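You operate a simulated robot arm through the tools that you are given. There is no shell and no other tool. Be economical: measure what you need, move in short steps, check, and stop when the job is done.

The job below is to be done with a simulated robot arm. You get a single attempt, and the scene is never put back.

JOB
Set the desk calendar to the date on the date card.
Fine: leave the card where it is.

The check looks at the end state, three seconds after you hand in, the way a careful person would. Anything else that was tipped, shoved, dropped, spilled or broken makes it a failure.

ROBOT AND FRAMES
A 7-joint arm with a two-finger parallel gripper, fixed in place. Base frame: the origin is at the foot of the arm, x ahead of it, y to its left, z up; the work surface is at about z = 760. Lengths are in mm, angles in degrees, forces in N, time in s.
With the tool pointing down near the work surface it reaches from about 300 to 700 mm from the base axis. Its first joint turns from -66.0 to 66.0 degrees. Payload 1.57 kg.
The TCP is the grasp point between the finger pads, 30 mm short of the fingertips. In the tool frame z runs along the fingers and y along their closing line. The gripper opens to 110 mm. The fingers are 24 mm wide and 12 mm thick; the gripper's body (48 by 112 mm) begins 78 mm behind the TCP.
Orientation is that of the tool frame in the base frame, as [roll, pitch, yaw] about the fixed x, y, z axes, in that order (R = Rz(yaw) Ry(pitch) Rx(roll)). With the fingers straight down and closing along the base's y, the tool's x points along the base's -x, its y along +y and its z along -z.

CONTROLS
- The arm moves only by the tool arm_command. Its argument "steps" is a list of rows, each a list of 6 numbers: the shift along the tool's x, y, z in mm, then the turn, a rotation vector about the tool's x, y, z in degrees. In form: [[dx, dy, dz, wx, wy, wz], ...]. A call has 1 to 10 rows; each row is the pose to reach, as a shift and turn from the pose commanded when the call began, along the tool's axes at that moment. "hand" is the opening, from 0 (shut) to 1 (fully open), set as the call begins (left out, the last holds). A row lasts 0.2 s, in which the tool goes at most 50 mm and 8.6 degrees; a call with a longer step from one row to the next is refused whole, and so is a gripper value outside its range. Where a pose cannot be reached the arm comes as near as it can. A force on the tool above 40 N (or 10 N above the force at the start of the call, whichever is more), or a blocked arm, ends the call early, and 0.2 s more pass. Each finger travels about 108 mm/s and halts on what it meets, pressing with about 43 N; the grip force reading is that of the motor and also rises with nothing between the fingers. The clock runs only during rows and for 0.2 s after the last one: add rows that repeat a pose to give the fingers time. It gives the time, the measured TCP pose, the force on the tool (base axes), the opening and the grip force at its end, in the units of the frame above (readings bear some noise), with the torque about the TCP (base axes, N m) and any sound that the robot's microphone picked up.
- Cameras (640 x 400 px; columns grow to the right, rows downward): "scene" is fixed at [158.4, -387.5, 1400.9]; the picture's right is [0.83, -0.56, 0.00], its down [-0.34, -0.50, -0.80] and it looks along [0.45, 0.66, -0.60] (base axes); focal length 318 px, centre (320, 200). "wrist" rides on the gripper at [70, 16, -141] in the tool frame; the picture's right is [-0.23, 0.97, 0.00], its down [-0.86, -0.20, -0.48] and it looks along [-0.47, -0.11, 0.88] (tool axes); focal length 222 px, centre (320, 200). There is no depth. A picture from a camera that has moved, and an enlarged one, comes with that camera's place and axes in the base frame and with its lens.
- snapshot(camera): a new picture of that camera. It takes no simulated time.
- close_up(camera, box): a new picture of the part [left, top, right, bottom] of that camera's present view, enlarged. It takes no simulated time.
- hand_in(): hands the job in; it is judged then, once.

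Work in short steps. Places have to be worked out from the pictures, the camera data and where the tool is seen: move nearer, look again, correct. Check each grasp and each placing, and mend what went wrong. You have 120 turns and 84 pictures in all, those below and enlarged ones among them. Open the gripper and draw the arm clear of the work before you hand the job in, unless the task says otherwise; then end with one line.

The tools are called after ">>>" by a JSON object that holds its "op" and its "data". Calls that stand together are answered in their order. arm_command: Moves the arm, as the interface text tells. Its arguments: {"type":"object","properties":{"steps":{"type":"array"},"hand":{"type":"number"}},"required":["steps"]} The other tools are called the same way: snapshot (camera) takes a picture; close_up (camera, box) takes an enlarged picture of a part of a camera's view; hand_in () hands the job in.

At the start:

```text
t: 0.0
eef_pos: [437.1, 2.4, 1103.8]
ee_rot: [180.0, 0.1, -180.0]
contact_force: [0.3, -0.5, 0.1]
ft_torque: [0.0, 0.0, -0.02]
grip_width: 109.7
grip_force: 0.0
```

scene: 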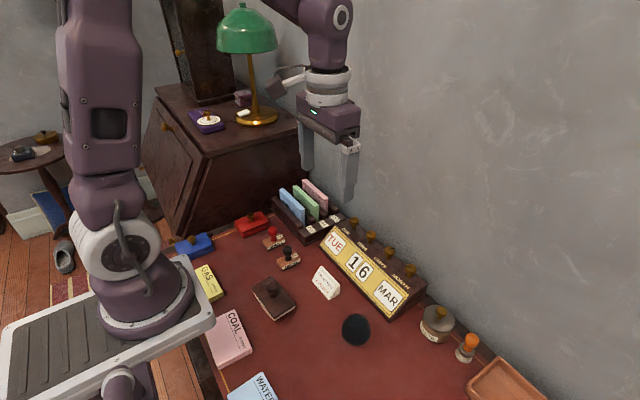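
wrist: 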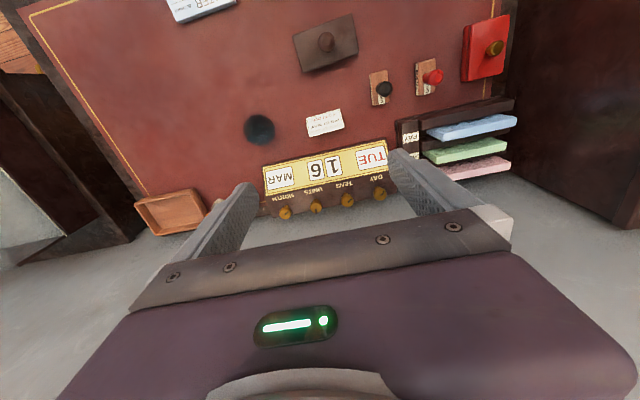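

The calendar has four knobs (day, tens, units, month). I'll enlarge the calendar and the card.

>>> {"op": "close_up", "data": {"camera": "scene", "box": [300, 205, 440, 325]}}

>>> {"op": "close_up", "data": {"camera": "wrist", "box": [240, 90, 400, 220]}}

>>> {"op": "close_up", "data": {"camera": "scene", "box": [305, 260, 350, 305]}}

```text
3.33 times, centred on (370, 265) of scene
camera zoom: at [158.4, -387.5, 1400.9], right [0.83, -0.56, 0.0], down [-0.34, -0.5, -0.8], along [0.45, 0.66, -0.6], focal length 1061 px, centre (153, -17)
```

zoom: 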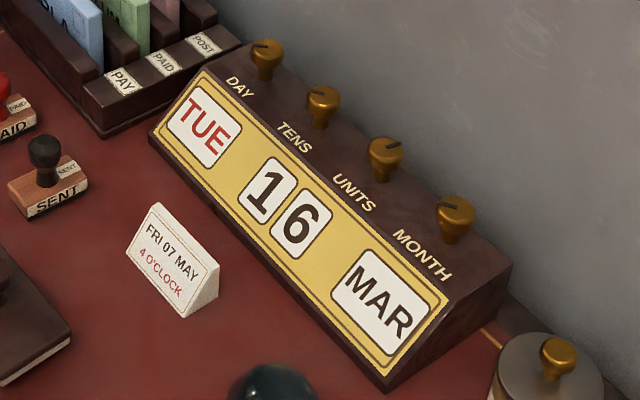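

```text
3.08 times, centred on (320, 155) of wrist
camera zoom: at [368.1, 17.9, 1243.8], right [0.23, 0.97, 0.0], down [0.86, -0.2, 0.48], along [0.47, -0.11, -0.88], focal length 684 px, centre (320, 338)
```

zoom: 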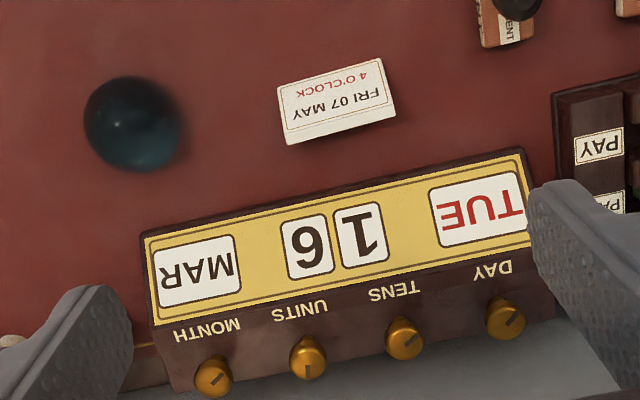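

```text
8.89 times, centred on (328, 282) of scene
camera zoom: at [158.4, -387.5, 1400.9], right [0.83, -0.56, 0.0], down [-0.34, -0.5, -0.8], along [0.45, 0.66, -0.6], focal length 2828 px, centre (253, -533)
```

zoom: 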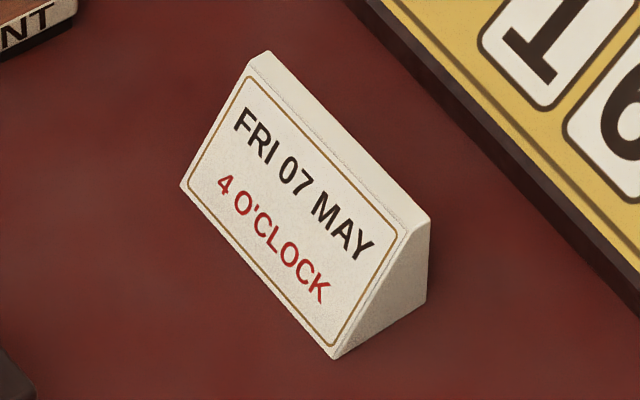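

The target is FRI 07 MAY. Triangulating puts the knobs at x≈592 and y≈87, 21, -43 and -109, with tops at z≈850. I'll move above the UNITS knob first and part-close the hand to fit between the knobs.

>>> {"op": "arm_command", "data": {"steps": [[-38, -11, 30, 0, 0, 0], [-76, -23, 60, 0, 0, 0], [-115, -34, 90, 0, 0, 0], [-155, -45.5, 120, 0, 0, 0], [-155, -45.5, 154, 0, 0, 0], [-155, -45.5, 154, 0, 0, 0]], "hand": 0.45}}

>>> {"op": "snapshot", "data": {"camera": "wrist"}}

>>> {"op": "snapshot", "data": {"camera": "scene"}}

```text
refused: row 3 steps farther than a row can; nothing moved
```

```text
78 pictures are left
camera wrist: at [368.1, 17.9, 1243.8], right [0.23, 0.97, 0.0], down [0.86, -0.2, 0.48], along [0.47, -0.11, -0.88], focal length 222 px, centre (320, 200)
```

wrist: 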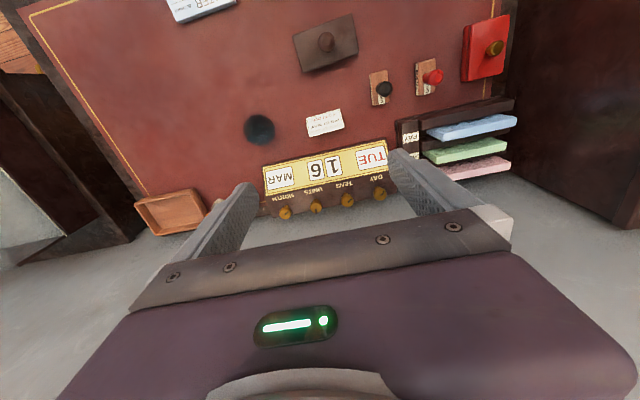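

```text
77 pictures are left
```

scene: 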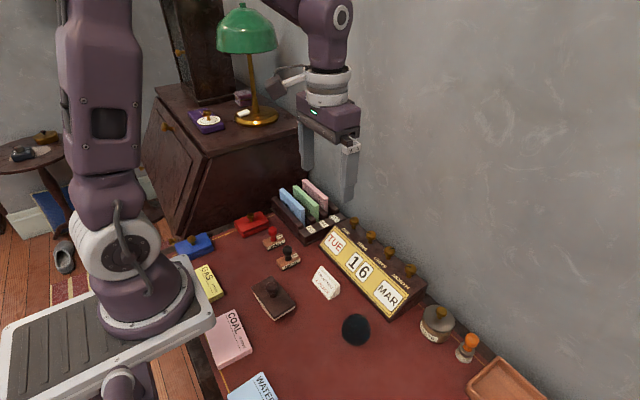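

That call was refused because a step was too long, so I'll use shorter rows to the same place.

>>> {"op": "arm_command", "data": {"steps": [[-26, -8, 25, 0, 0, 0], [-52, -15, 50, 0, 0, 0], [-78, -23, 75, 0, 0, 0], [-104, -31, 100, 0, 0, 0], [-130, -38, 127, 0, 0, 0], [-155, -45.5, 154, 0, 0, 0], [-155, -45.5, 154, 0, 0, 0]], "hand": 0.45}}

```text
t: 1.6
eef_pos: [592.1, -43.1, 950.3]
ee_rot: [180.0, 0.0, -180.0]
contact_force: [0.5, 0.2, -0.2]
ft_torque: [0.04, 0.01, -0.01]
grip_width: 49.6
grip_force: 0.1
```

Arrived at the intended pose. I'll look with both cameras.

>>> {"op": "snapshot", "data": {"camera": "wrist"}}

>>> {"op": "close_up", "data": {"camera": "scene", "box": [320, 150, 480, 330]}}

```text
76 pictures are left
camera wrist: at [523.5, -27.0, 1092.0], right [0.23, 0.97, 0.0], down [0.85, -0.2, 0.48], along [0.47, -0.11, -0.88], focal length 222 px, centre (320, 200)
```

wrist: 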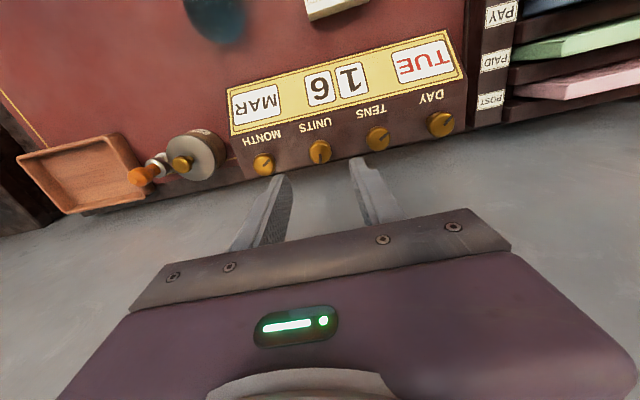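

```text
2.22 times, centred on (400, 240) of scene
camera zoom: at [158.4, -387.5, 1400.9], right [0.83, -0.56, 0.0], down [-0.34, -0.5, -0.8], along [0.45, 0.66, -0.6], focal length 707 px, centre (142, 111)
```

zoom: 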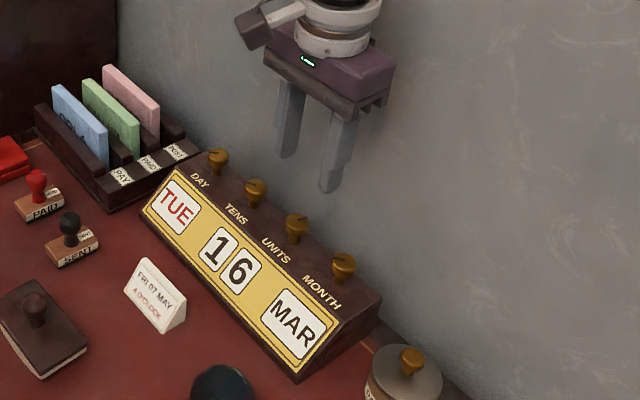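

Both cameras agree the UNITS knob is at about (593, -44). I'll zoom in on the knobs for their height and pointers.

>>> {"op": "close_up", "data": {"camera": "wrist", "box": [230, 90, 470, 190]}}

>>> {"op": "close_up", "data": {"camera": "scene", "box": [360, 230, 420, 290]}}

```text
2.67 times, centred on (350, 140) of wrist
camera zoom: at [523.5, -27.0, 1092.0], right [0.23, 0.97, 0.0], down [0.85, -0.2, 0.48], along [0.47, -0.11, -0.88], focal length 592 px, centre (240, 360)
```

zoom: 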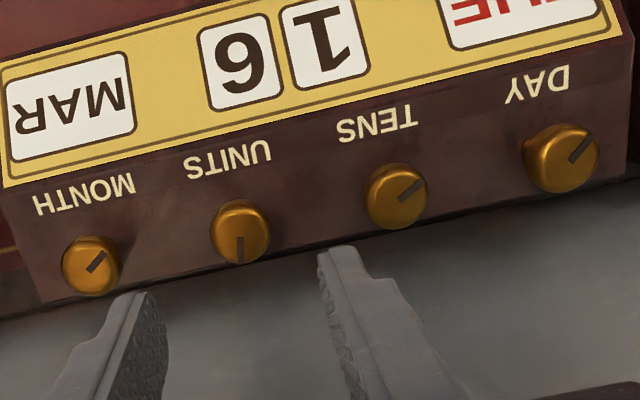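

```text
6.67 times, centred on (390, 260) of scene
camera zoom: at [158.4, -387.5, 1400.9], right [0.83, -0.56, 0.0], down [-0.34, -0.5, -0.8], along [0.45, 0.66, -0.6], focal length 2121 px, centre (-147, -200)
```

zoom: 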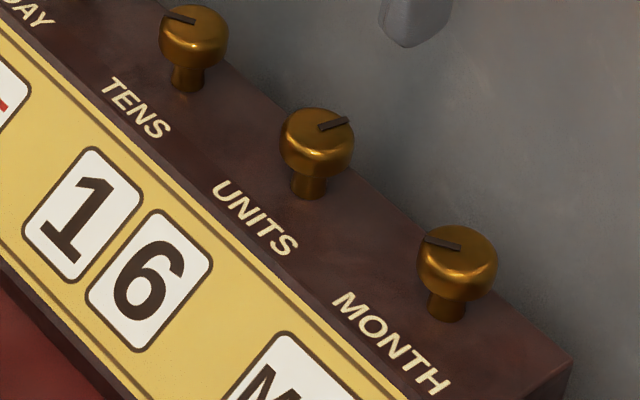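

Each knob is a cap about 25 mm wide spanning z≈843–859, on a stem above the calendar top at z≈827. I'll descend around UNITS to TCP z=868, so the fingertips sit at 838, then check before gripping.

>>> {"op": "arm_command", "data": {"steps": [[-1, -1, 25, 0, 0, 0], [-1, -1, 50, 0, 0, 0], [-1, -1, 70, 0, 0, 0], [-1, -1, 82, 0, 0, 0], [-1, -1, 82, 0, 0, 0]]}}

>>> {"op": "close_up", "data": {"camera": "wrist", "box": [220, 60, 480, 220]}}

>>> {"op": "close_up", "data": {"camera": "scene", "box": [350, 210, 430, 290]}}

```text
t: 2.8
eef_pos: [592.8, -44.1, 868.9]
ee_rot: [-180.0, -0.1, -180.0]
contact_force: [0.2, -0.3, -1.0]
ft_torque: [-0.01, -0.01, 0.02]
grip_width: 49.6
grip_force: 0.0
```

```text
2.46 times, centred on (350, 140) of wrist
camera zoom: at [523.8, -28.1, 1008.3], right [0.23, 0.97, 0.0], down [0.85, -0.2, 0.48], along [0.47, -0.11, -0.88], focal length 547 px, centre (246, 348)
```

zoom: 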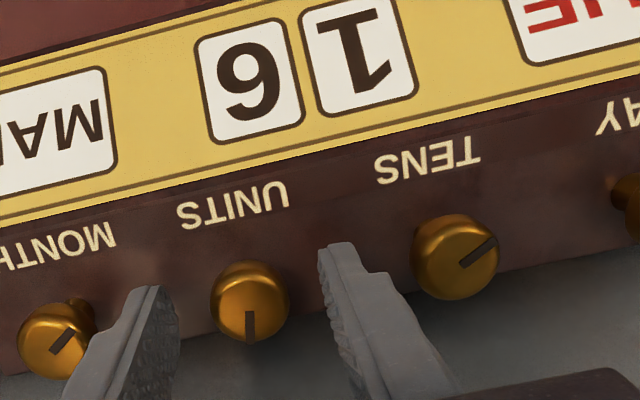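

```text
5.00 times, centred on (390, 250) of scene
camera zoom: at [158.4, -387.5, 1400.9], right [0.83, -0.56, 0.0], down [-0.34, -0.5, -0.8], along [0.45, 0.66, -0.6], focal length 1591 px, centre (-30, -50)
```

zoom: 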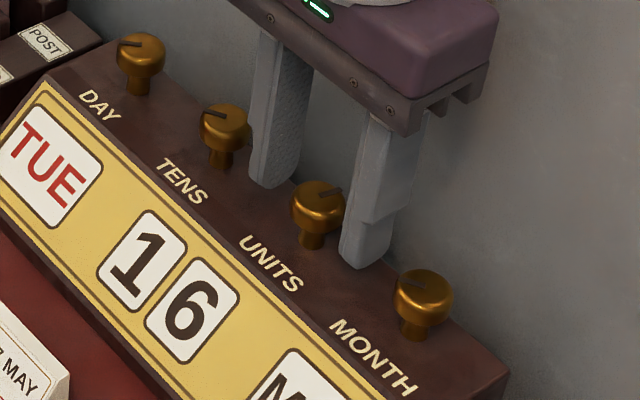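

The fingers straddle the knob and it is close to centred. I estimate the axis at (592, -43.3), so I'll nudge over and narrow the fingers to about 30 mm to check centring.

>>> {"op": "arm_command", "data": {"steps": [[0.5, 0.8, 0, 0, 0, 0], [0.5, 0.8, 0, 0, 0, 0]], "hand": 0.27}}

>>> {"op": "close_up", "data": {"camera": "wrist", "box": [240, 110, 400, 210]}}

```text
t: 3.4
eef_pos: [590.9, -43.0, 868.2]
ee_rot: [-180.0, 0.0, 180.0]
contact_force: [0.1, -0.5, 0.3]
ft_torque: [0.02, 0.01, 0.01]
grip_width: 29.7
grip_force: 0.1
```

```text
4.00 times, centred on (320, 160) of wrist
camera zoom: at [523.3, -27.8, 1008.6], right [0.23, 0.97, 0.0], down [0.86, -0.2, 0.48], along [0.47, -0.11, -0.88], focal length 888 px, centre (320, 360)
```

zoom: 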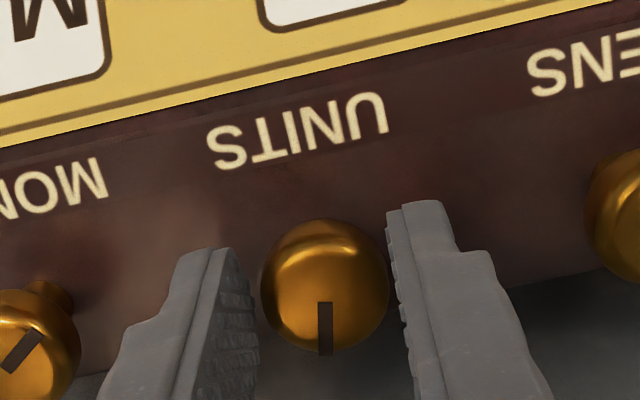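

It is well centred, so I'll close on the knob.

>>> {"op": "arm_command", "data": {"steps": [[0, 0, 0, 0, 0, 0], [0, 0, 0, 0, 0, 0]], "hand": 0}}

```text
t: 4.0
eef_pos: [592.7, -42.9, 868.6]
ee_rot: [180.0, 0.0, 180.0]
contact_force: [-0.9, 4.7, 0.2]
ft_torque: [0.13, 0.0, -0.02]
grip_width: 25.2
grip_force: 36.9
```

Gripped at 25.2 mm with a small side force. I'll turn 21° clockwise as seen from above and look.

>>> {"op": "arm_command", "data": {"steps": [[0, 0, 0, 0, 0, 7], [0, 0, 0, 0, 0, 14], [0, 0, 0, 0, 0, 21], [0, 0, 0, 0, 0, 21]]}}

>>> {"op": "snapshot", "data": {"camera": "wrist"}}

>>> {"op": "close_up", "data": {"camera": "scene", "box": [310, 210, 430, 320]}}

```text
t: 5.0
eef_pos: [591.3, -42.1, 868.7]
ee_rot: [179.8, 0.0, 158.9]
contact_force: [-0.3, 11.2, 11.9]
ft_torque: [0.49, 0.58, -0.04]
grip_width: 25.4
grip_force: 36.6
```

```text
69 pictures are left
camera wrist: at [533.8, -2.7, 1008.6], right [0.56, 0.83, 0.0], down [0.73, -0.49, 0.48], along [0.4, -0.27, -0.88], focal length 222 px, centre (320, 200)
```

wrist: 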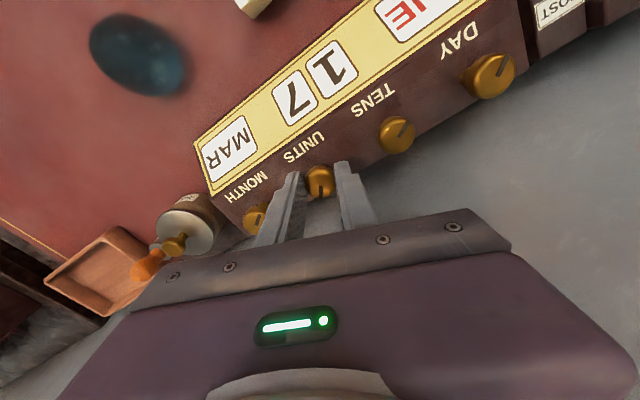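

```text
3.64 times, centred on (370, 265) of scene
camera zoom: at [158.2, -387.3, 1401.0], right [0.83, -0.56, 0.0], down [-0.34, -0.5, -0.8], along [0.45, 0.66, -0.6], focal length 1157 px, centre (138, -36)
```

zoom: 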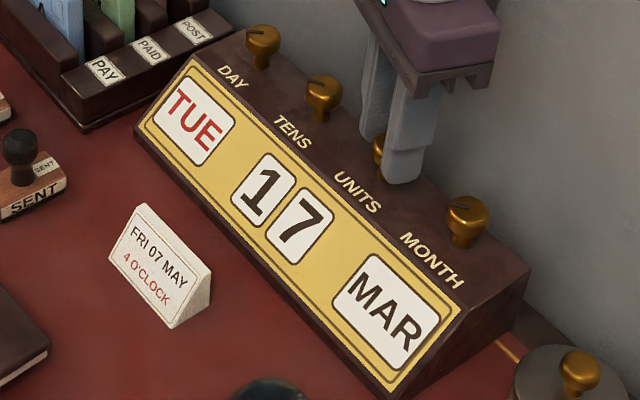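

The units digit now reads 7 and nothing else changed. I'll release and see whether the knob settles in a detent.

>>> {"op": "arm_command", "data": {"steps": [[0, 0, 0, 0, 0, 0], [0, 0, 0, 0, 0, 0]], "hand": 0.36}}

>>> {"op": "close_up", "data": {"camera": "wrist", "box": [200, 70, 440, 230]}}

```text
t: 5.6
eef_pos: [591.9, -42.8, 867.7]
ee_rot: [179.9, 0.0, 159.0]
contact_force: [0.2, 0.2, 0.1]
ft_torque: [0.02, -0.02, 0.01]
grip_width: 39.5
grip_force: 0.0
```

```text
2.50 times, centred on (320, 150) of wrist
camera zoom: at [533.8, -3.8, 1008.2], right [0.56, 0.83, 0.0], down [0.73, -0.49, 0.48], along [0.4, -0.27, -0.88], focal length 555 px, centre (320, 325)
```

zoom: 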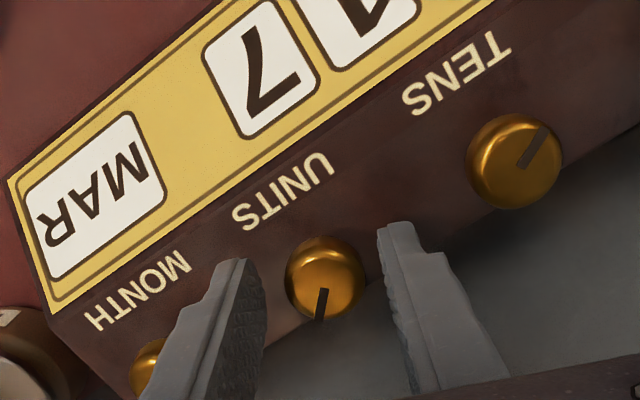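

On release the knob clicked onward about 10° into its detent, so UNITS is done at 7. Next I'll lift and go to TENS at about (592.5, 20.5), turning the tool back to square.

>>> {"op": "arm_command", "data": {"steps": [[0, 0, -20, 0, 0, 0], [0, 0, -38, 0, 0, 0], [7, 20, -38, 0, 0, -7], [15, 40, -38, 0, 0, -14], [22, 59.3, -38, 0, 0, -21], [22, 59.3, -38, 0, 0, -21]], "hand": 0.4}}

>>> {"op": "close_up", "data": {"camera": "wrist", "box": [200, 70, 440, 230]}}

```text
t: 7.0
eef_pos: [593.4, 20.4, 906.1]
ee_rot: [-180.0, 0.1, -179.9]
contact_force: [0.2, -0.4, 0.2]
ft_torque: [0.01, -0.01, -0.02]
grip_width: 44.1
grip_force: 0.0
```

```text
2.50 times, centred on (320, 150) of wrist
camera zoom: at [524.9, 35.8, 1046.1], right [0.23, 0.97, 0.0], down [0.86, -0.2, 0.48], along [0.47, -0.11, -0.88], focal length 555 px, centre (320, 325)
```

zoom: 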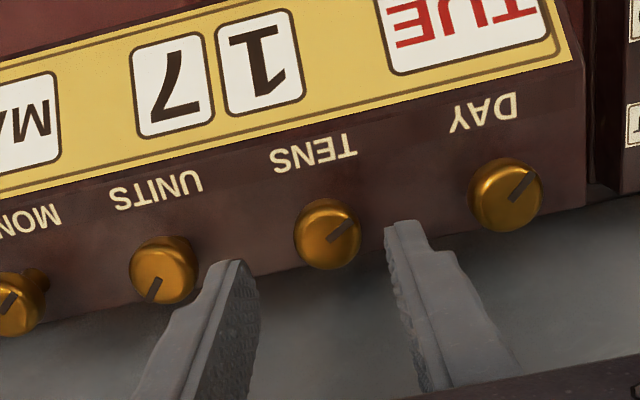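

TENS's axis appears to be near (592.4, 22). I'll descend with that correction, narrow the fingers and check.

>>> {"op": "arm_command", "data": {"steps": [[0.6, 1.8, 20, 0, 0, 0], [0.6, 1.8, 38, 0, 0, 0], [0.6, 1.8, 38, 0, 0, 0]], "hand": 0.29}}

>>> {"op": "close_up", "data": {"camera": "wrist", "box": [240, 110, 400, 210]}}

```text
t: 7.8
eef_pos: [592.4, 20.7, 867.3]
ee_rot: [180.0, 0.0, 179.9]
contact_force: [0.3, -0.3, 0.2]
ft_torque: [0.01, 0.0, -0.01]
grip_width: 32.2
grip_force: 0.1
```

```text
4.00 times, centred on (320, 160) of wrist
camera zoom: at [523.4, 37.4, 1008.6], right [0.23, 0.97, 0.0], down [0.85, -0.2, 0.48], along [0.47, -0.11, -0.88], focal length 888 px, centre (320, 360)
```

zoom: 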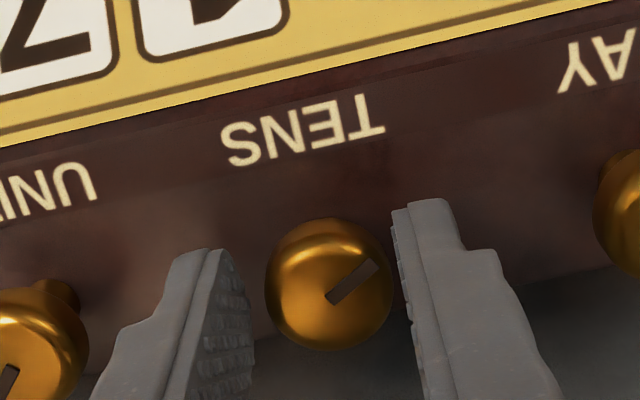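

It is centred about as well as UNITS was. I'll grip and turn 21° counter-clockwise, since clockwise raises the value.

>>> {"op": "arm_command", "data": {"steps": [[0, 0, 0, 0, 0, 0], [0, 0, 0, 0, 0, 0], [0, 0, 0, 0, 0, -7], [0, 0, 0, 0, 0, -14], [0, 0, 0, 0, 0, -21], [0, 0, 0, 0, 0, -21]], "hand": 0}}

>>> {"op": "close_up", "data": {"camera": "scene", "box": [310, 210, 430, 320]}}

```text
t: 9.2
eef_pos: [593.5, 22.9, 868.5]
ee_rot: [180.0, 0.1, -158.9]
contact_force: [-5.6, 15.4, 5.0]
ft_torque: [0.34, 0.6, 0.06]
grip_width: 25.5
grip_force: 37.0
```

```text
3.64 times, centred on (370, 265) of scene
camera zoom: at [158.2, -387.2, 1401.0], right [0.83, -0.56, 0.0], down [-0.34, -0.5, -0.8], along [0.45, 0.66, -0.6], focal length 1157 px, centre (138, -36)
```

zoom: 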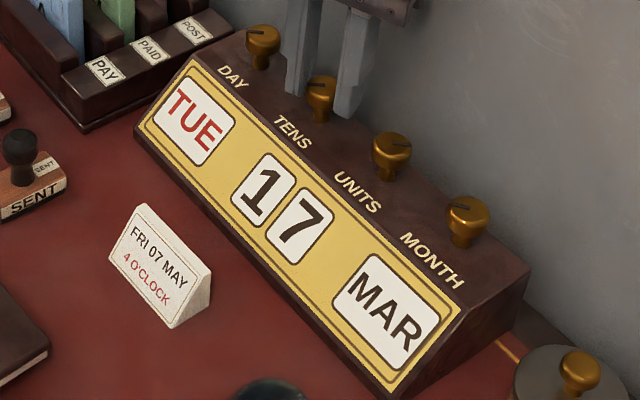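

Still 1, so TENS has wider steps. I'll keep turning another 24°, with a small y correction to relieve the side force.

>>> {"op": "arm_command", "data": {"steps": [[-0.3, 0.7, 0, 0, 0, -8], [-0.3, 0.7, 0, 0, 0, -16], [-0.3, 0.7, 0, 0, 0, -24], [-0.3, 0.7, 0, 0, 0, -24]]}}

>>> {"op": "close_up", "data": {"camera": "scene", "box": [310, 210, 430, 320]}}

```text
t: 10.2
eef_pos: [593.8, 21.6, 867.6]
ee_rot: [-179.9, 0.2, -134.9]
contact_force: [-2.7, 7.0, 13.6]
ft_torque: [0.03, 0.22, 0.02]
grip_width: 25.4
grip_force: 36.6
```

```text
3.64 times, centred on (370, 265) of scene
camera zoom: at [158.1, -387.4, 1401.0], right [0.83, -0.56, 0.0], down [-0.34, -0.5, -0.8], along [0.45, 0.66, -0.6], focal length 1157 px, centre (138, -36)
```

zoom: 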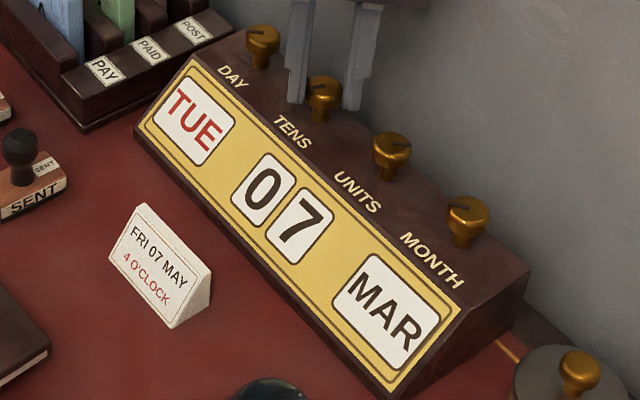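

TENS shows 0. I'll turn another 10° to get safely past the midpoint, then release and check.

>>> {"op": "arm_command", "data": {"steps": [[0, 0, 0, 0, 0, -5], [0, 0, 0, 0, 0, -10], [0, 0, 0, 0, 0, -10]]}}

>>> {"op": "arm_command", "data": {"steps": [[0, 0, 0, 0, 0, 0], [0, 0, 0, 0, 0, 0]], "hand": 0.36}}

>>> {"op": "snapshot", "data": {"camera": "wrist"}}

>>> {"op": "close_up", "data": {"camera": "scene", "box": [310, 210, 430, 320]}}

```text
t: 10.8
eef_pos: [591.9, 17.9, 867.8]
ee_rot: [-180.0, -0.3, -126.1]
contact_force: [-33.2, -2.2, 5.5]
ft_torque: [-0.88, -9.02, -0.66]
grip_width: 25.6
grip_force: 36.9
stopped in row 3: the force on the tool passed its limit at 45 N (the readings are from after the stop); the commanded pose is now the measured one
```

```text
t: 11.4
eef_pos: [590.9, 18.1, 867.0]
ee_rot: [179.9, -0.4, -126.1]
contact_force: [-30.9, -4.3, 16.7]
ft_torque: [0.29, -4.84, -0.63]
grip_width: 39.7
grip_force: 0.0
```

```text
62 pictures are left
camera wrist: at [537.5, -28.4, 1008.2], right [-0.65, 0.76, 0.0], down [0.67, 0.58, 0.47], along [0.36, 0.31, -0.88], focal length 222 px, centre (320, 200)
```

wrist: 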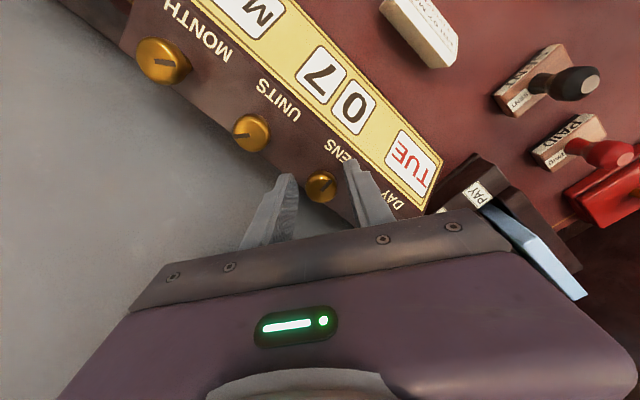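

```text
3.64 times, centred on (370, 265) of scene
camera zoom: at [157.2, -387.6, 1401.0], right [0.83, -0.56, 0.0], down [-0.34, -0.5, -0.8], along [0.45, 0.66, -0.6], focal length 1157 px, centre (138, -36)
```

zoom: 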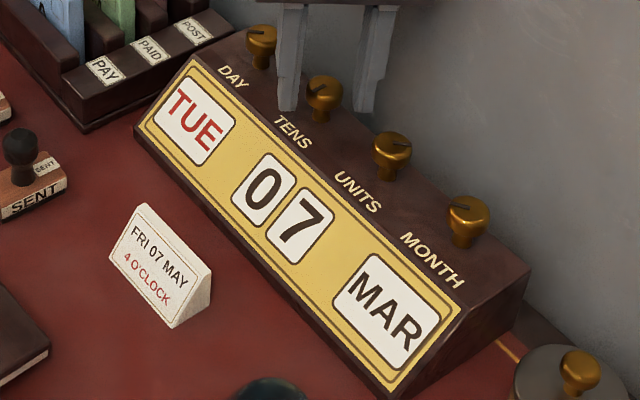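

The gripper body touched the wall (behind, at x≈651) at 54° of yaw, though the calendar looks unmoved and reads 07. I'll turn the tool back off the wall with the fingers open, and from here keep yaw within about ±40°.

>>> {"op": "arm_command", "data": {"steps": [[-1, 1, 0, 0, 0, 7], [-2.4, 1.8, 0, 0, 0, 14], [-2.4, 1.8, 0, 0, 0, 14]]}}

>>> {"op": "close_up", "data": {"camera": "wrist", "box": [200, 70, 440, 230]}}

```text
t: 12.2
eef_pos: [591.5, 21.1, 866.6]
ee_rot: [-179.9, -0.2, -140.1]
contact_force: [-0.4, 0.3, -0.3]
ft_torque: [-0.02, 0.01, 0.0]
grip_width: 39.6
grip_force: 0.2
```

```text
2.50 times, centred on (320, 150) of wrist
camera zoom: at [529.4, -10.3, 1007.5], right [-0.45, 0.89, 0.0], down [0.79, 0.4, 0.48], along [0.42, 0.21, -0.88], focal length 555 px, centre (320, 325)
```

zoom: 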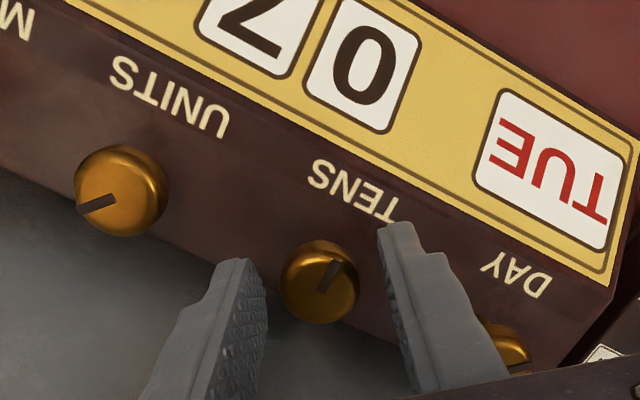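

I'm free of the wall, the TENS pointer has settled at the front, and the calendar reads 07. Next is DAY at about (592.5, 87); I'll keep this yaw as the start of the clockwise turn.

>>> {"op": "arm_command", "data": {"steps": [[0, 0, -20, 0, 0, 0], [0, 0, -38, 0, 0, 0], [-14, 16.5, -38, 0, 0, 0], [-28, 33, -38, 0, 0, 0], [-42.4, 49.3, -38, 0, 0, 0], [-42.4, 49.3, -38, 0, 0, 0]], "hand": 0.4}}

>>> {"op": "close_up", "data": {"camera": "wrist", "box": [200, 70, 440, 230]}}

>>> {"op": "close_up", "data": {"camera": "scene", "box": [260, 140, 440, 310]}}

```text
t: 13.6
eef_pos: [591.4, 84.9, 905.0]
ee_rot: [180.0, -0.1, -140.0]
contact_force: [-0.3, -0.4, 0.3]
ft_torque: [0.0, -0.01, -0.01]
grip_width: 43.8
grip_force: 0.0
```

```text
2.50 times, centred on (320, 150) of wrist
camera zoom: at [529.6, 53.7, 1046.2], right [-0.45, 0.89, 0.0], down [0.78, 0.4, 0.47], along [0.42, 0.21, -0.88], focal length 555 px, centre (320, 325)
```

zoom: 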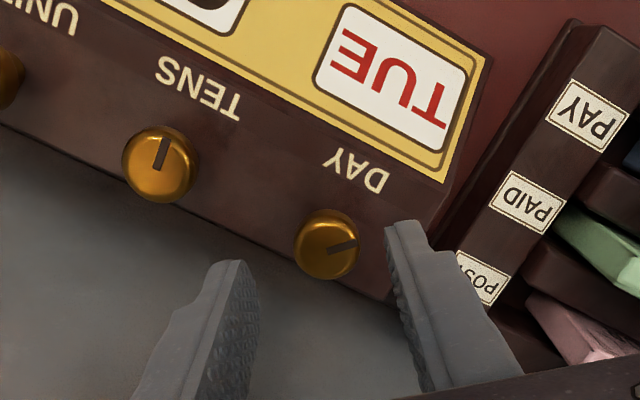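

```text
2.35 times, centred on (350, 225) of scene
camera zoom: at [158.4, -387.5, 1400.9], right [0.83, -0.56, 0.0], down [-0.34, -0.5, -0.8], along [0.45, 0.66, -0.6], focal length 749 px, centre (249, 141)
```

zoom: 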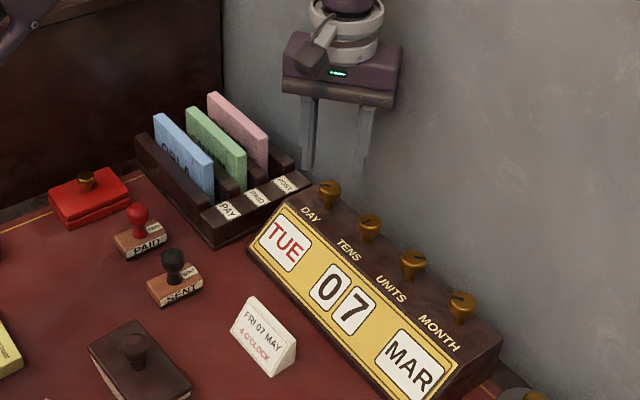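

DAY sits almost centred between the fingers. I'll descend with a small correction, narrow and check.

>>> {"op": "arm_command", "data": {"steps": [[0, 1.3, 20, 0, 0, 0], [0, 1.3, 37, 0, 0, 0], [0, 1.3, 37, 0, 0, 0]], "hand": 0.29}}

>>> {"op": "close_up", "data": {"camera": "wrist", "box": [240, 110, 400, 210]}}

```text
t: 14.4
eef_pos: [590.5, 85.5, 868.0]
ee_rot: [180.0, -0.3, -139.9]
contact_force: [0.8, -0.4, 0.8]
ft_torque: [-0.02, -0.02, 0.01]
grip_width: 31.9
grip_force: 0.1
```

```text
4.00 times, centred on (320, 160) of wrist
camera zoom: at [527.6, 54.5, 1008.3], right [-0.45, 0.89, 0.0], down [0.78, 0.4, 0.47], along [0.42, 0.21, -0.88], focal length 888 px, centre (320, 360)
```

zoom: 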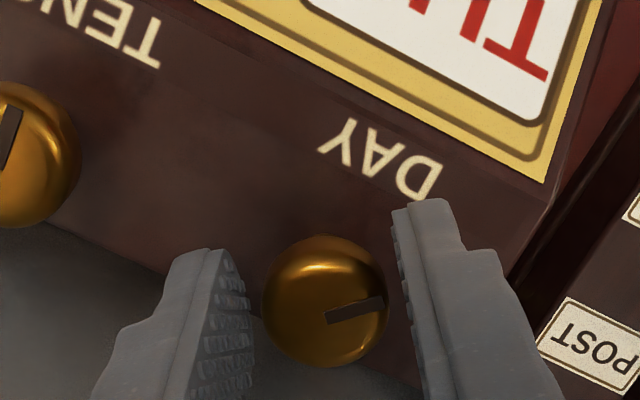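

The knob is about 3 mm farther along tool -x than TENS was when centred. I'll correct that, then grip and turn 35° clockwise.

>>> {"op": "arm_command", "data": {"steps": [[-3, -0.3, 0, 0, 0, 0], [-3, -0.3, 0, 0, 0, 0]]}}

>>> {"op": "arm_command", "data": {"steps": [[0, 0, 0, 0, 0, 0], [0, 0, 0, 0, 0, 0], [0, 0, 0, 0, 0, 7], [0, 0, 0, 0, 0, 14], [0, 0, 0, 0, 0, 21], [0, 0, 0, 0, 0, 28], [0, 0, 0, 0, 0, 35], [0, 0, 0, 0, 0, 35]], "hand": 0}}

>>> {"op": "close_up", "data": {"camera": "scene", "box": [310, 210, 430, 320]}}

```text
t: 15.0
eef_pos: [593.3, 89.4, 869.2]
ee_rot: [180.0, -0.3, -140.1]
contact_force: [-0.5, 0.6, -0.3]
ft_torque: [0.03, 0.0, 0.01]
grip_width: 31.9
grip_force: 0.1
```

```text
t: 16.8
eef_pos: [592.0, 90.3, 868.3]
ee_rot: [-179.9, -0.4, -175.1]
contact_force: [-18.2, 5.4, -2.6]
ft_torque: [0.05, 1.08, 0.0]
grip_width: 25.3
grip_force: 36.4
```

```text
3.64 times, centred on (370, 265) of scene
camera zoom: at [158.1, -387.4, 1401.0], right [0.83, -0.56, 0.0], down [-0.34, -0.5, -0.8], along [0.45, 0.66, -0.6], focal length 1157 px, centre (138, -36)
```

zoom: 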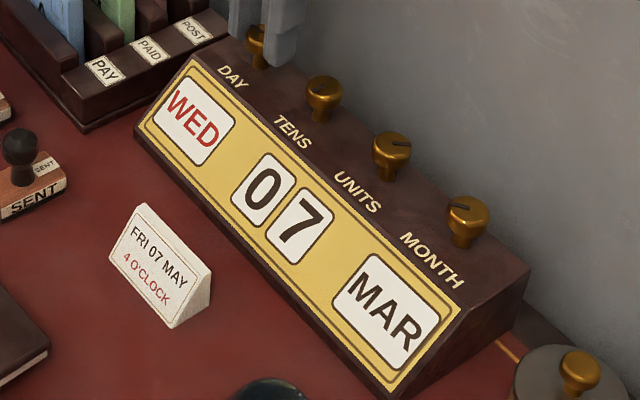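

DAY shows WED. The -18 N on x means I'm about 1 mm too far back, so I'll correct and turn 40° more.

>>> {"op": "arm_command", "data": {"steps": [[1, 0, 0, 0, 0, 8], [1.2, 0, 0, 0, 0, 16], [1.2, 0, 0, 0, 0, 24], [1.2, 0, 0, 0, 0, 32], [1.2, 0, 0, 0, 0, 40], [1.2, 0, 0, 0, 0, 40]]}}

>>> {"op": "close_up", "data": {"camera": "scene", "box": [310, 210, 430, 320]}}

```text
t: 18.2
eef_pos: [593.3, 91.4, 867.9]
ee_rot: [-179.8, -0.1, 145.0]
contact_force: [-7.0, 19.4, -12.9]
ft_torque: [0.49, 0.12, -0.01]
grip_width: 25.6
grip_force: 37.0
```

```text
3.64 times, centred on (370, 265) of scene
camera zoom: at [158.5, -387.0, 1401.0], right [0.83, -0.56, 0.0], down [-0.34, -0.5, -0.8], along [0.45, 0.66, -0.61], focal length 1157 px, centre (138, -36)
```

zoom: 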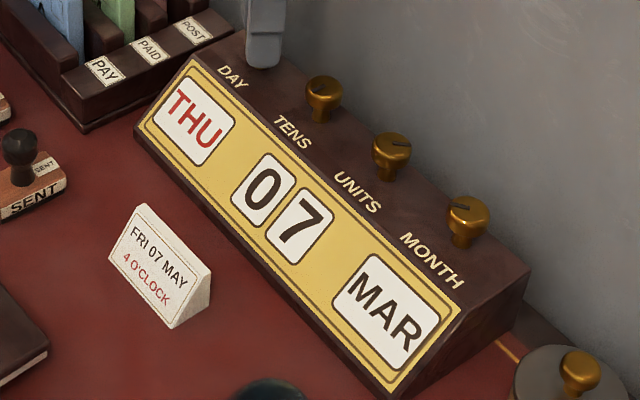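

THU now. I'll release so it settles, then turn the tool back 45° in place with the fingers open.

>>> {"op": "arm_command", "data": {"steps": [[0, 0, 0, 0, 0, 0], [0, 0, 0, 0, 0, 0], [0, 0, 0, 0, 0, -7.5], [0, 0, 0, 0, 0, -15], [0, 0, 0, 0, 0, -22.5], [0, 0, 0, 0, 0, -30], [0, 0, 0, 0, 0, -37.5], [0, 0, 0, 0, 0, -45], [0, 0, 0, 0, 0, -45]], "hand": 0.38}}

>>> {"op": "close_up", "data": {"camera": "wrist", "box": [240, 110, 400, 210]}}

>>> {"op": "close_up", "data": {"camera": "scene", "box": [310, 210, 430, 320]}}

```text
t: 20.2
eef_pos: [591.6, 89.0, 868.3]
ee_rot: [-179.9, -0.2, -169.8]
contact_force: [0.6, -1.0, 0.2]
ft_torque: [0.0, 0.0, 0.01]
grip_width: 41.7
grip_force: 0.0
```

```text
4.00 times, centred on (320, 160) of wrist
camera zoom: at [522.6, 93.0, 1008.8], right [0.05, 1.0, 0.0], down [0.88, -0.04, 0.48], along [0.47, -0.03, -0.88], focal length 888 px, centre (320, 360)
```

zoom: 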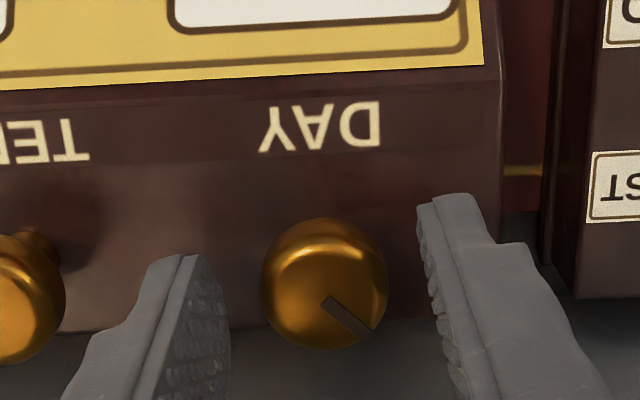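

```text
3.64 times, centred on (370, 265) of scene
camera zoom: at [158.4, -387.5, 1400.9], right [0.83, -0.56, 0.0], down [-0.34, -0.5, -0.8], along [0.45, 0.66, -0.6], focal length 1157 px, centre (138, -36)
```

zoom: 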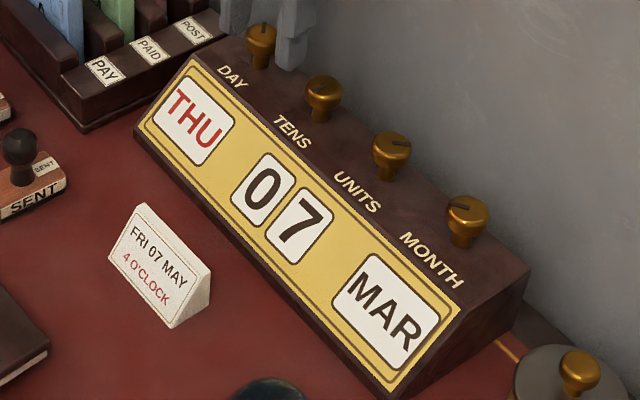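

It's settled at THU and centred. I'll regrip and turn 40° clockwise.

>>> {"op": "arm_command", "data": {"steps": [[0, -0.4, 0, 0, 0, 0], [0, -0.4, 0, 0, 0, 0], [0, -0.4, 0, 0, 0, 8], [0, -0.4, 0, 0, 0, 16], [0, -0.4, 0, 0, 0, 24], [0, -0.4, 0, 0, 0, 32], [0, -0.4, 0, 0, 0, 40], [0, -0.4, 0, 0, 0, 40]], "hand": 0}}

>>> {"op": "close_up", "data": {"camera": "scene", "box": [310, 210, 430, 320]}}

```text
t: 22.0
eef_pos: [592.4, 91.0, 868.0]
ee_rot: [-179.9, -0.1, 150.0]
contact_force: [-1.9, 23.3, 9.4]
ft_torque: [1.07, 0.56, 0.03]
grip_width: 25.6
grip_force: 36.7
```

```text
3.64 times, centred on (370, 265) of scene
camera zoom: at [158.2, -387.0, 1401.1], right [0.83, -0.56, 0.0], down [-0.34, -0.5, -0.8], along [0.45, 0.66, -0.6], focal length 1157 px, centre (138, -36)
```

zoom: 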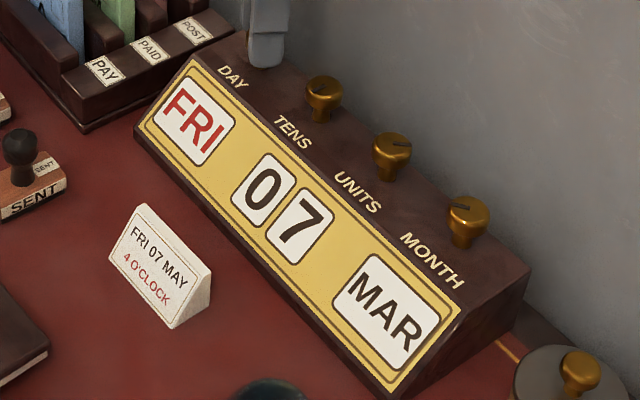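

FRI is set. I'll release and lift.

>>> {"op": "arm_command", "data": {"steps": [[0, 0, 0, 0, 0, 0], [0, 0, 0, 0, 0, 0], [0, 0, -30, 0, 0, 0], [0, 0, -60, 0, 0, 0], [0, 0, -60, 0, 0, 0]], "hand": 0.4}}

>>> {"op": "arm_command", "data": {"steps": [[-12, -21, 0, 0, 0, -7.5], [-24, -42, 0, 0, 0, -15], [-37, -64, 0, 0, 0, -22.5], [-49, -85, 0, 0, 0, -30], [-61, -106, 0, 0, 0, -37.5], [-73, -127, 0, 0, 0, -45], [-86, -148, 0, 0, 0, -52.5], [-98, -170, 0, 0, 0, -60], [-98, -170, 20, 0, 0, -60], [-98, -170, 20, 0, 0, -60]]}}

>>> {"op": "close_up", "data": {"camera": "wrist", "box": [200, 70, 440, 230]}}

>>> {"op": "close_up", "data": {"camera": "scene", "box": [310, 190, 490, 350]}}

```text
t: 23.2
eef_pos: [591.6, 90.1, 927.7]
ee_rot: [-179.7, -0.1, 150.0]
contact_force: [0.4, 0.3, -0.1]
ft_torque: [0.01, -0.01, 0.01]
grip_width: 43.8
grip_force: 0.1
```

```text
t: 25.4
eef_pos: [592.4, -105.8, 909.6]
ee_rot: [-179.9, -0.4, -149.9]
contact_force: [-0.3, -0.1, 0.1]
ft_torque: [-0.01, 0.01, 0.0]
grip_width: 44.0
grip_force: 0.1
```

```text
2.50 times, centred on (320, 150) of wrist
camera zoom: at [525.2, -127.3, 1050.3], right [-0.29, 0.96, 0.0], down [0.84, 0.26, 0.47], along [0.45, 0.14, -0.88], focal length 555 px, centre (320, 325)
```

zoom: 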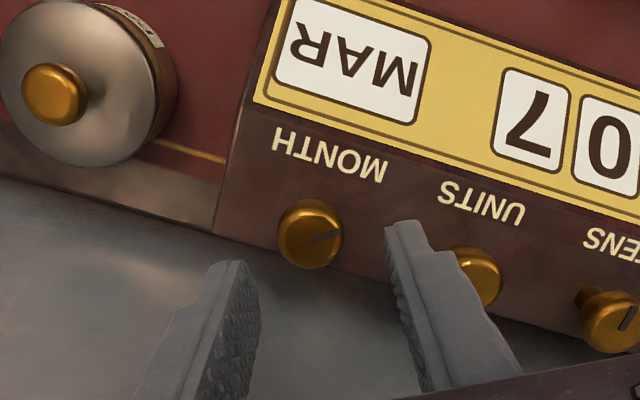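

```text
2.50 times, centred on (400, 270) of scene
camera zoom: at [158.4, -387.5, 1400.9], right [0.83, -0.56, 0.0], down [-0.34, -0.5, -0.8], along [0.45, 0.66, -0.6], focal length 796 px, centre (120, 25)
```

zoom: 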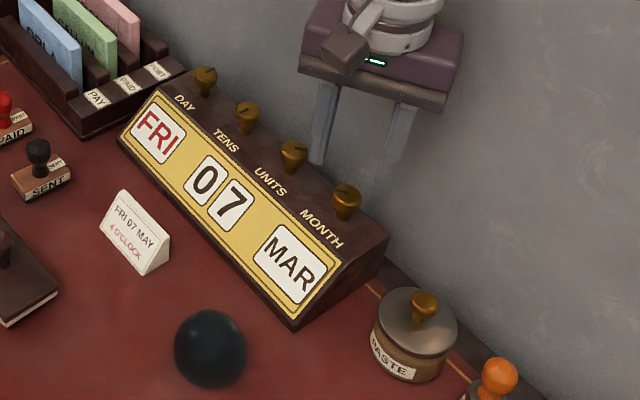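

DAY and TENS stay set, leaving only MONTH. Its knob is off to one side by about 5 mm, so I'll correct and descend with the fingers open, then check.

>>> {"op": "arm_command", "data": {"steps": [[0, -4.9, 0, 0, 0, 0], [0, -4.9, 20, 0, 0, 0], [0, -4.9, 41, 0, 0, 0], [0, -4.9, 41, 0, 0, 0]]}}

>>> {"op": "close_up", "data": {"camera": "wrist", "box": [240, 110, 400, 210]}}

```text
t: 26.4
eef_pos: [596.0, -111.2, 867.0]
ee_rot: [-179.9, -0.1, -150.0]
contact_force: [-0.3, 0.4, -0.5]
ft_torque: [-0.03, 0.0, 0.0]
grip_width: 43.9
grip_force: 0.0
```

```text
4.00 times, centred on (320, 160) of wrist
camera zoom: at [528.8, -131.2, 1009.5], right [-0.29, 0.96, 0.0], down [0.84, 0.26, 0.47], along [0.46, 0.14, -0.88], focal length 888 px, centre (320, 360)
```

zoom: 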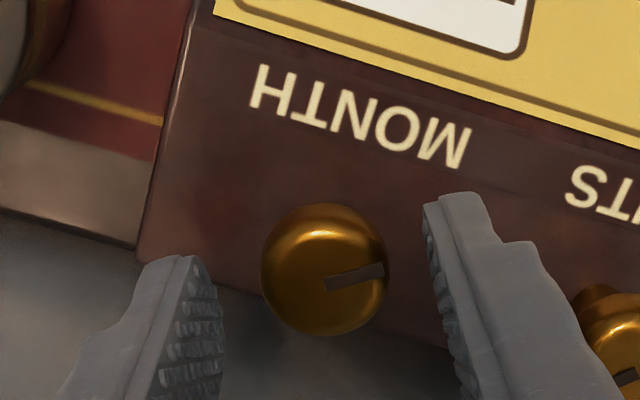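

Laterally it's centred, but I'm about 2 mm too far along tool -x. I'll shift back, grip and turn 32° clockwise.

>>> {"op": "arm_command", "data": {"steps": [[2.2, 0, 0, 0, 0, 0], [2.2, 0, 0, 0, 0, 0]], "hand": 0.29}}

>>> {"op": "arm_command", "data": {"steps": [[0, 0, 0, 0, 0, 0], [0, 0, 0, 0, 0, 0], [0, 0, 0, 0, 0, 8], [0, 0, 0, 0, 0, 16], [0, 0, 0, 0, 0, 24], [0, 0, 0, 0, 0, 32], [0, 0, 0, 0, 0, 32]], "hand": 0}}

>>> {"op": "close_up", "data": {"camera": "scene", "box": [310, 210, 430, 320]}}

```text
t: 27.0
eef_pos: [594.1, -112.0, 868.4]
ee_rot: [-179.9, -0.2, -150.1]
contact_force: [0.2, -0.2, -0.2]
ft_torque: [0.01, 0.04, -0.01]
grip_width: 31.9
grip_force: 0.1
```

```text
t: 28.6
eef_pos: [593.1, -109.7, 867.6]
ee_rot: [-179.9, -0.1, 178.0]
contact_force: [-12.5, 28.7, 21.5]
ft_torque: [0.88, 0.41, 0.05]
grip_width: 25.5
grip_force: 36.3
```

```text
3.64 times, centred on (370, 265) of scene
camera zoom: at [157.7, -386.8, 1401.2], right [0.83, -0.56, 0.0], down [-0.34, -0.5, -0.8], along [0.45, 0.66, -0.6], focal length 1157 px, centre (138, -36)
```

zoom: 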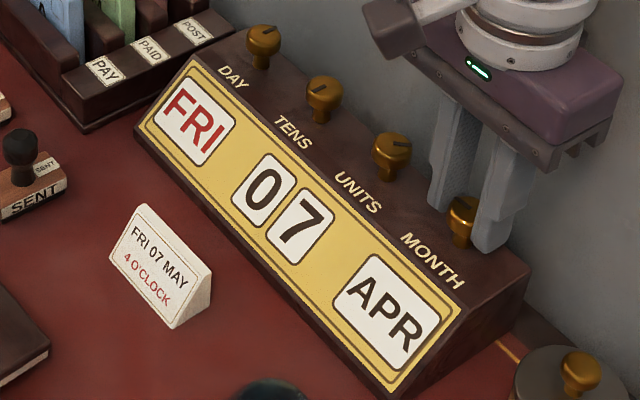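

APR. The tool sits about 1.5 mm too far toward -y (28.7 N), so I'll correct while turning another 20°.

>>> {"op": "arm_command", "data": {"steps": [[0.5, 1.5, 0, 0, 0, 0], [0.5, 1.5, 0, 0, 0, 8], [0.5, 1.5, 0, 0, 0, 16], [0.5, 1.5, 0, 0, 0, 22], [0.5, 1.5, 0, 0, 0, 22]]}}

>>> {"op": "close_up", "data": {"camera": "scene", "box": [310, 210, 430, 320]}}

```text
t: 29.8
eef_pos: [592.3, -109.9, 867.3]
ee_rot: [-179.9, 0.0, 156.0]
contact_force: [-1.1, 26.2, 20.5]
ft_torque: [0.63, -0.3, 0.01]
grip_width: 25.5
grip_force: 36.8
```

```text
3.64 times, centred on (370, 265) of scene
camera zoom: at [158.0, -386.8, 1401.1], right [0.83, -0.56, 0.0], down [-0.34, -0.5, -0.8], along [0.45, 0.66, -0.6], focal length 1157 px, centre (138, -36)
```

zoom: 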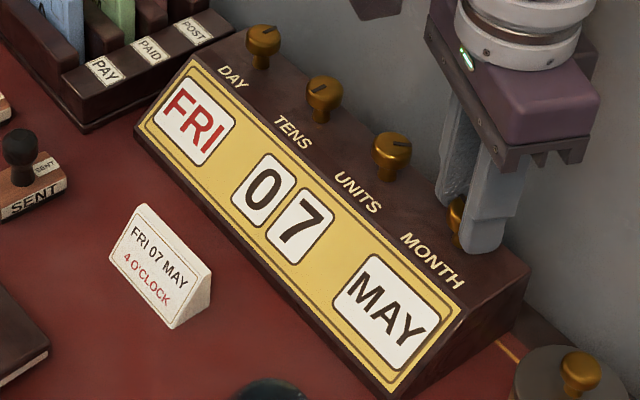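

MAY is showing. I'll release, lift clear and move back from the calendar.

>>> {"op": "arm_command", "data": {"steps": [[0, 0, 0, 0, 0, 0], [0, 0, 0, 0, 0, 0], [0, 0, -30, 0, 0, 0], [0, 0, -65, 0, 0, 0], [0, 0, -105, 0, 0, 0], [30, 0, -130, 0, 0, 0], [65, 0, -150, 0, 0, 0], [100, 0, -160, 0, 0, 0], [100, 0, -160, 0, 0, 0]], "hand": 0.4}}

>>> {"op": "close_up", "data": {"camera": "scene", "box": [310, 210, 430, 320]}}

>>> {"op": "snapshot", "data": {"camera": "scene"}}

>>> {"op": "snapshot", "data": {"camera": "wrist"}}

```text
t: 31.8
eef_pos: [501.3, -70.4, 1028.7]
ee_rot: [-179.9, -0.1, 156.0]
contact_force: [0.2, 0.2, -0.6]
ft_torque: [0.0, 0.01, -0.01]
grip_width: 44.2
grip_force: 0.1
```

```text
3.64 times, centred on (370, 265) of scene
camera zoom: at [158.4, -387.5, 1400.9], right [0.83, -0.56, 0.0], down [-0.34, -0.5, -0.8], along [0.45, 0.66, -0.6], focal length 1157 px, centre (138, -36)
```

zoom: 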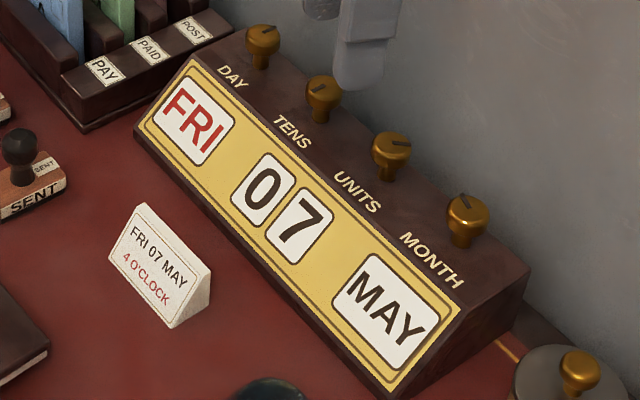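

```text
45 pictures are left
```

scene: 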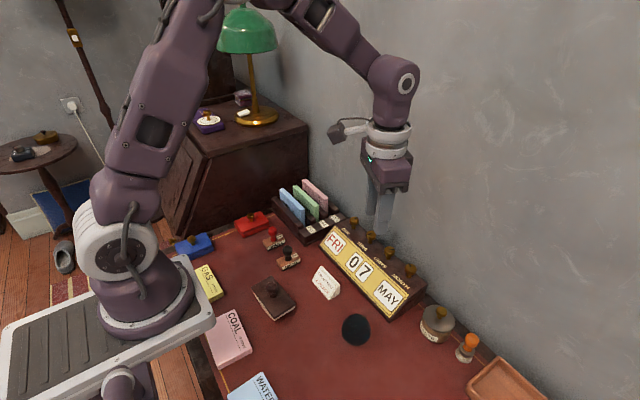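

```text
44 pictures are left
camera wrist: at [446.1, -27.2, 1169.3], right [0.6, 0.8, 0.0], down [0.7, -0.53, 0.48], along [0.38, -0.29, -0.88], focal length 222 px, centre (320, 200)
```

wrist: 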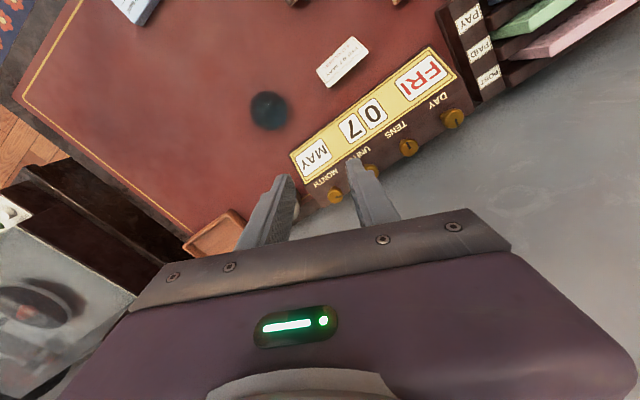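

The calendar reads FRI 07 MAY, matching the card. Everything else looks undisturbed and the arm is clear, so I'll open the gripper fully and hand in.

>>> {"op": "arm_command", "data": {"steps": [[0, 0, 0, 0, 0, 0], [0, 0, 0, 0, 0, 0], [0, 0, 0, 0, 0, 0]], "hand": 1}}

>>> {"op": "hand_in", "data": {}}

```text
t: 32.6
eef_pos: [502.5, -71.3, 1029.0]
ee_rot: [-179.9, 0.0, 156.0]
contact_force: [-0.3, -0.3, 0.2]
ft_torque: [-0.01, 0.01, 0.03]
grip_width: 110.0
grip_force: 0.1
```

```text
The job is handed in.
```

The desk calendar now reads FRI 07 MAY, matching the date card, which I left in place; the gripper brushed the wall once during the job, and nothing looked moved in the final pictures.
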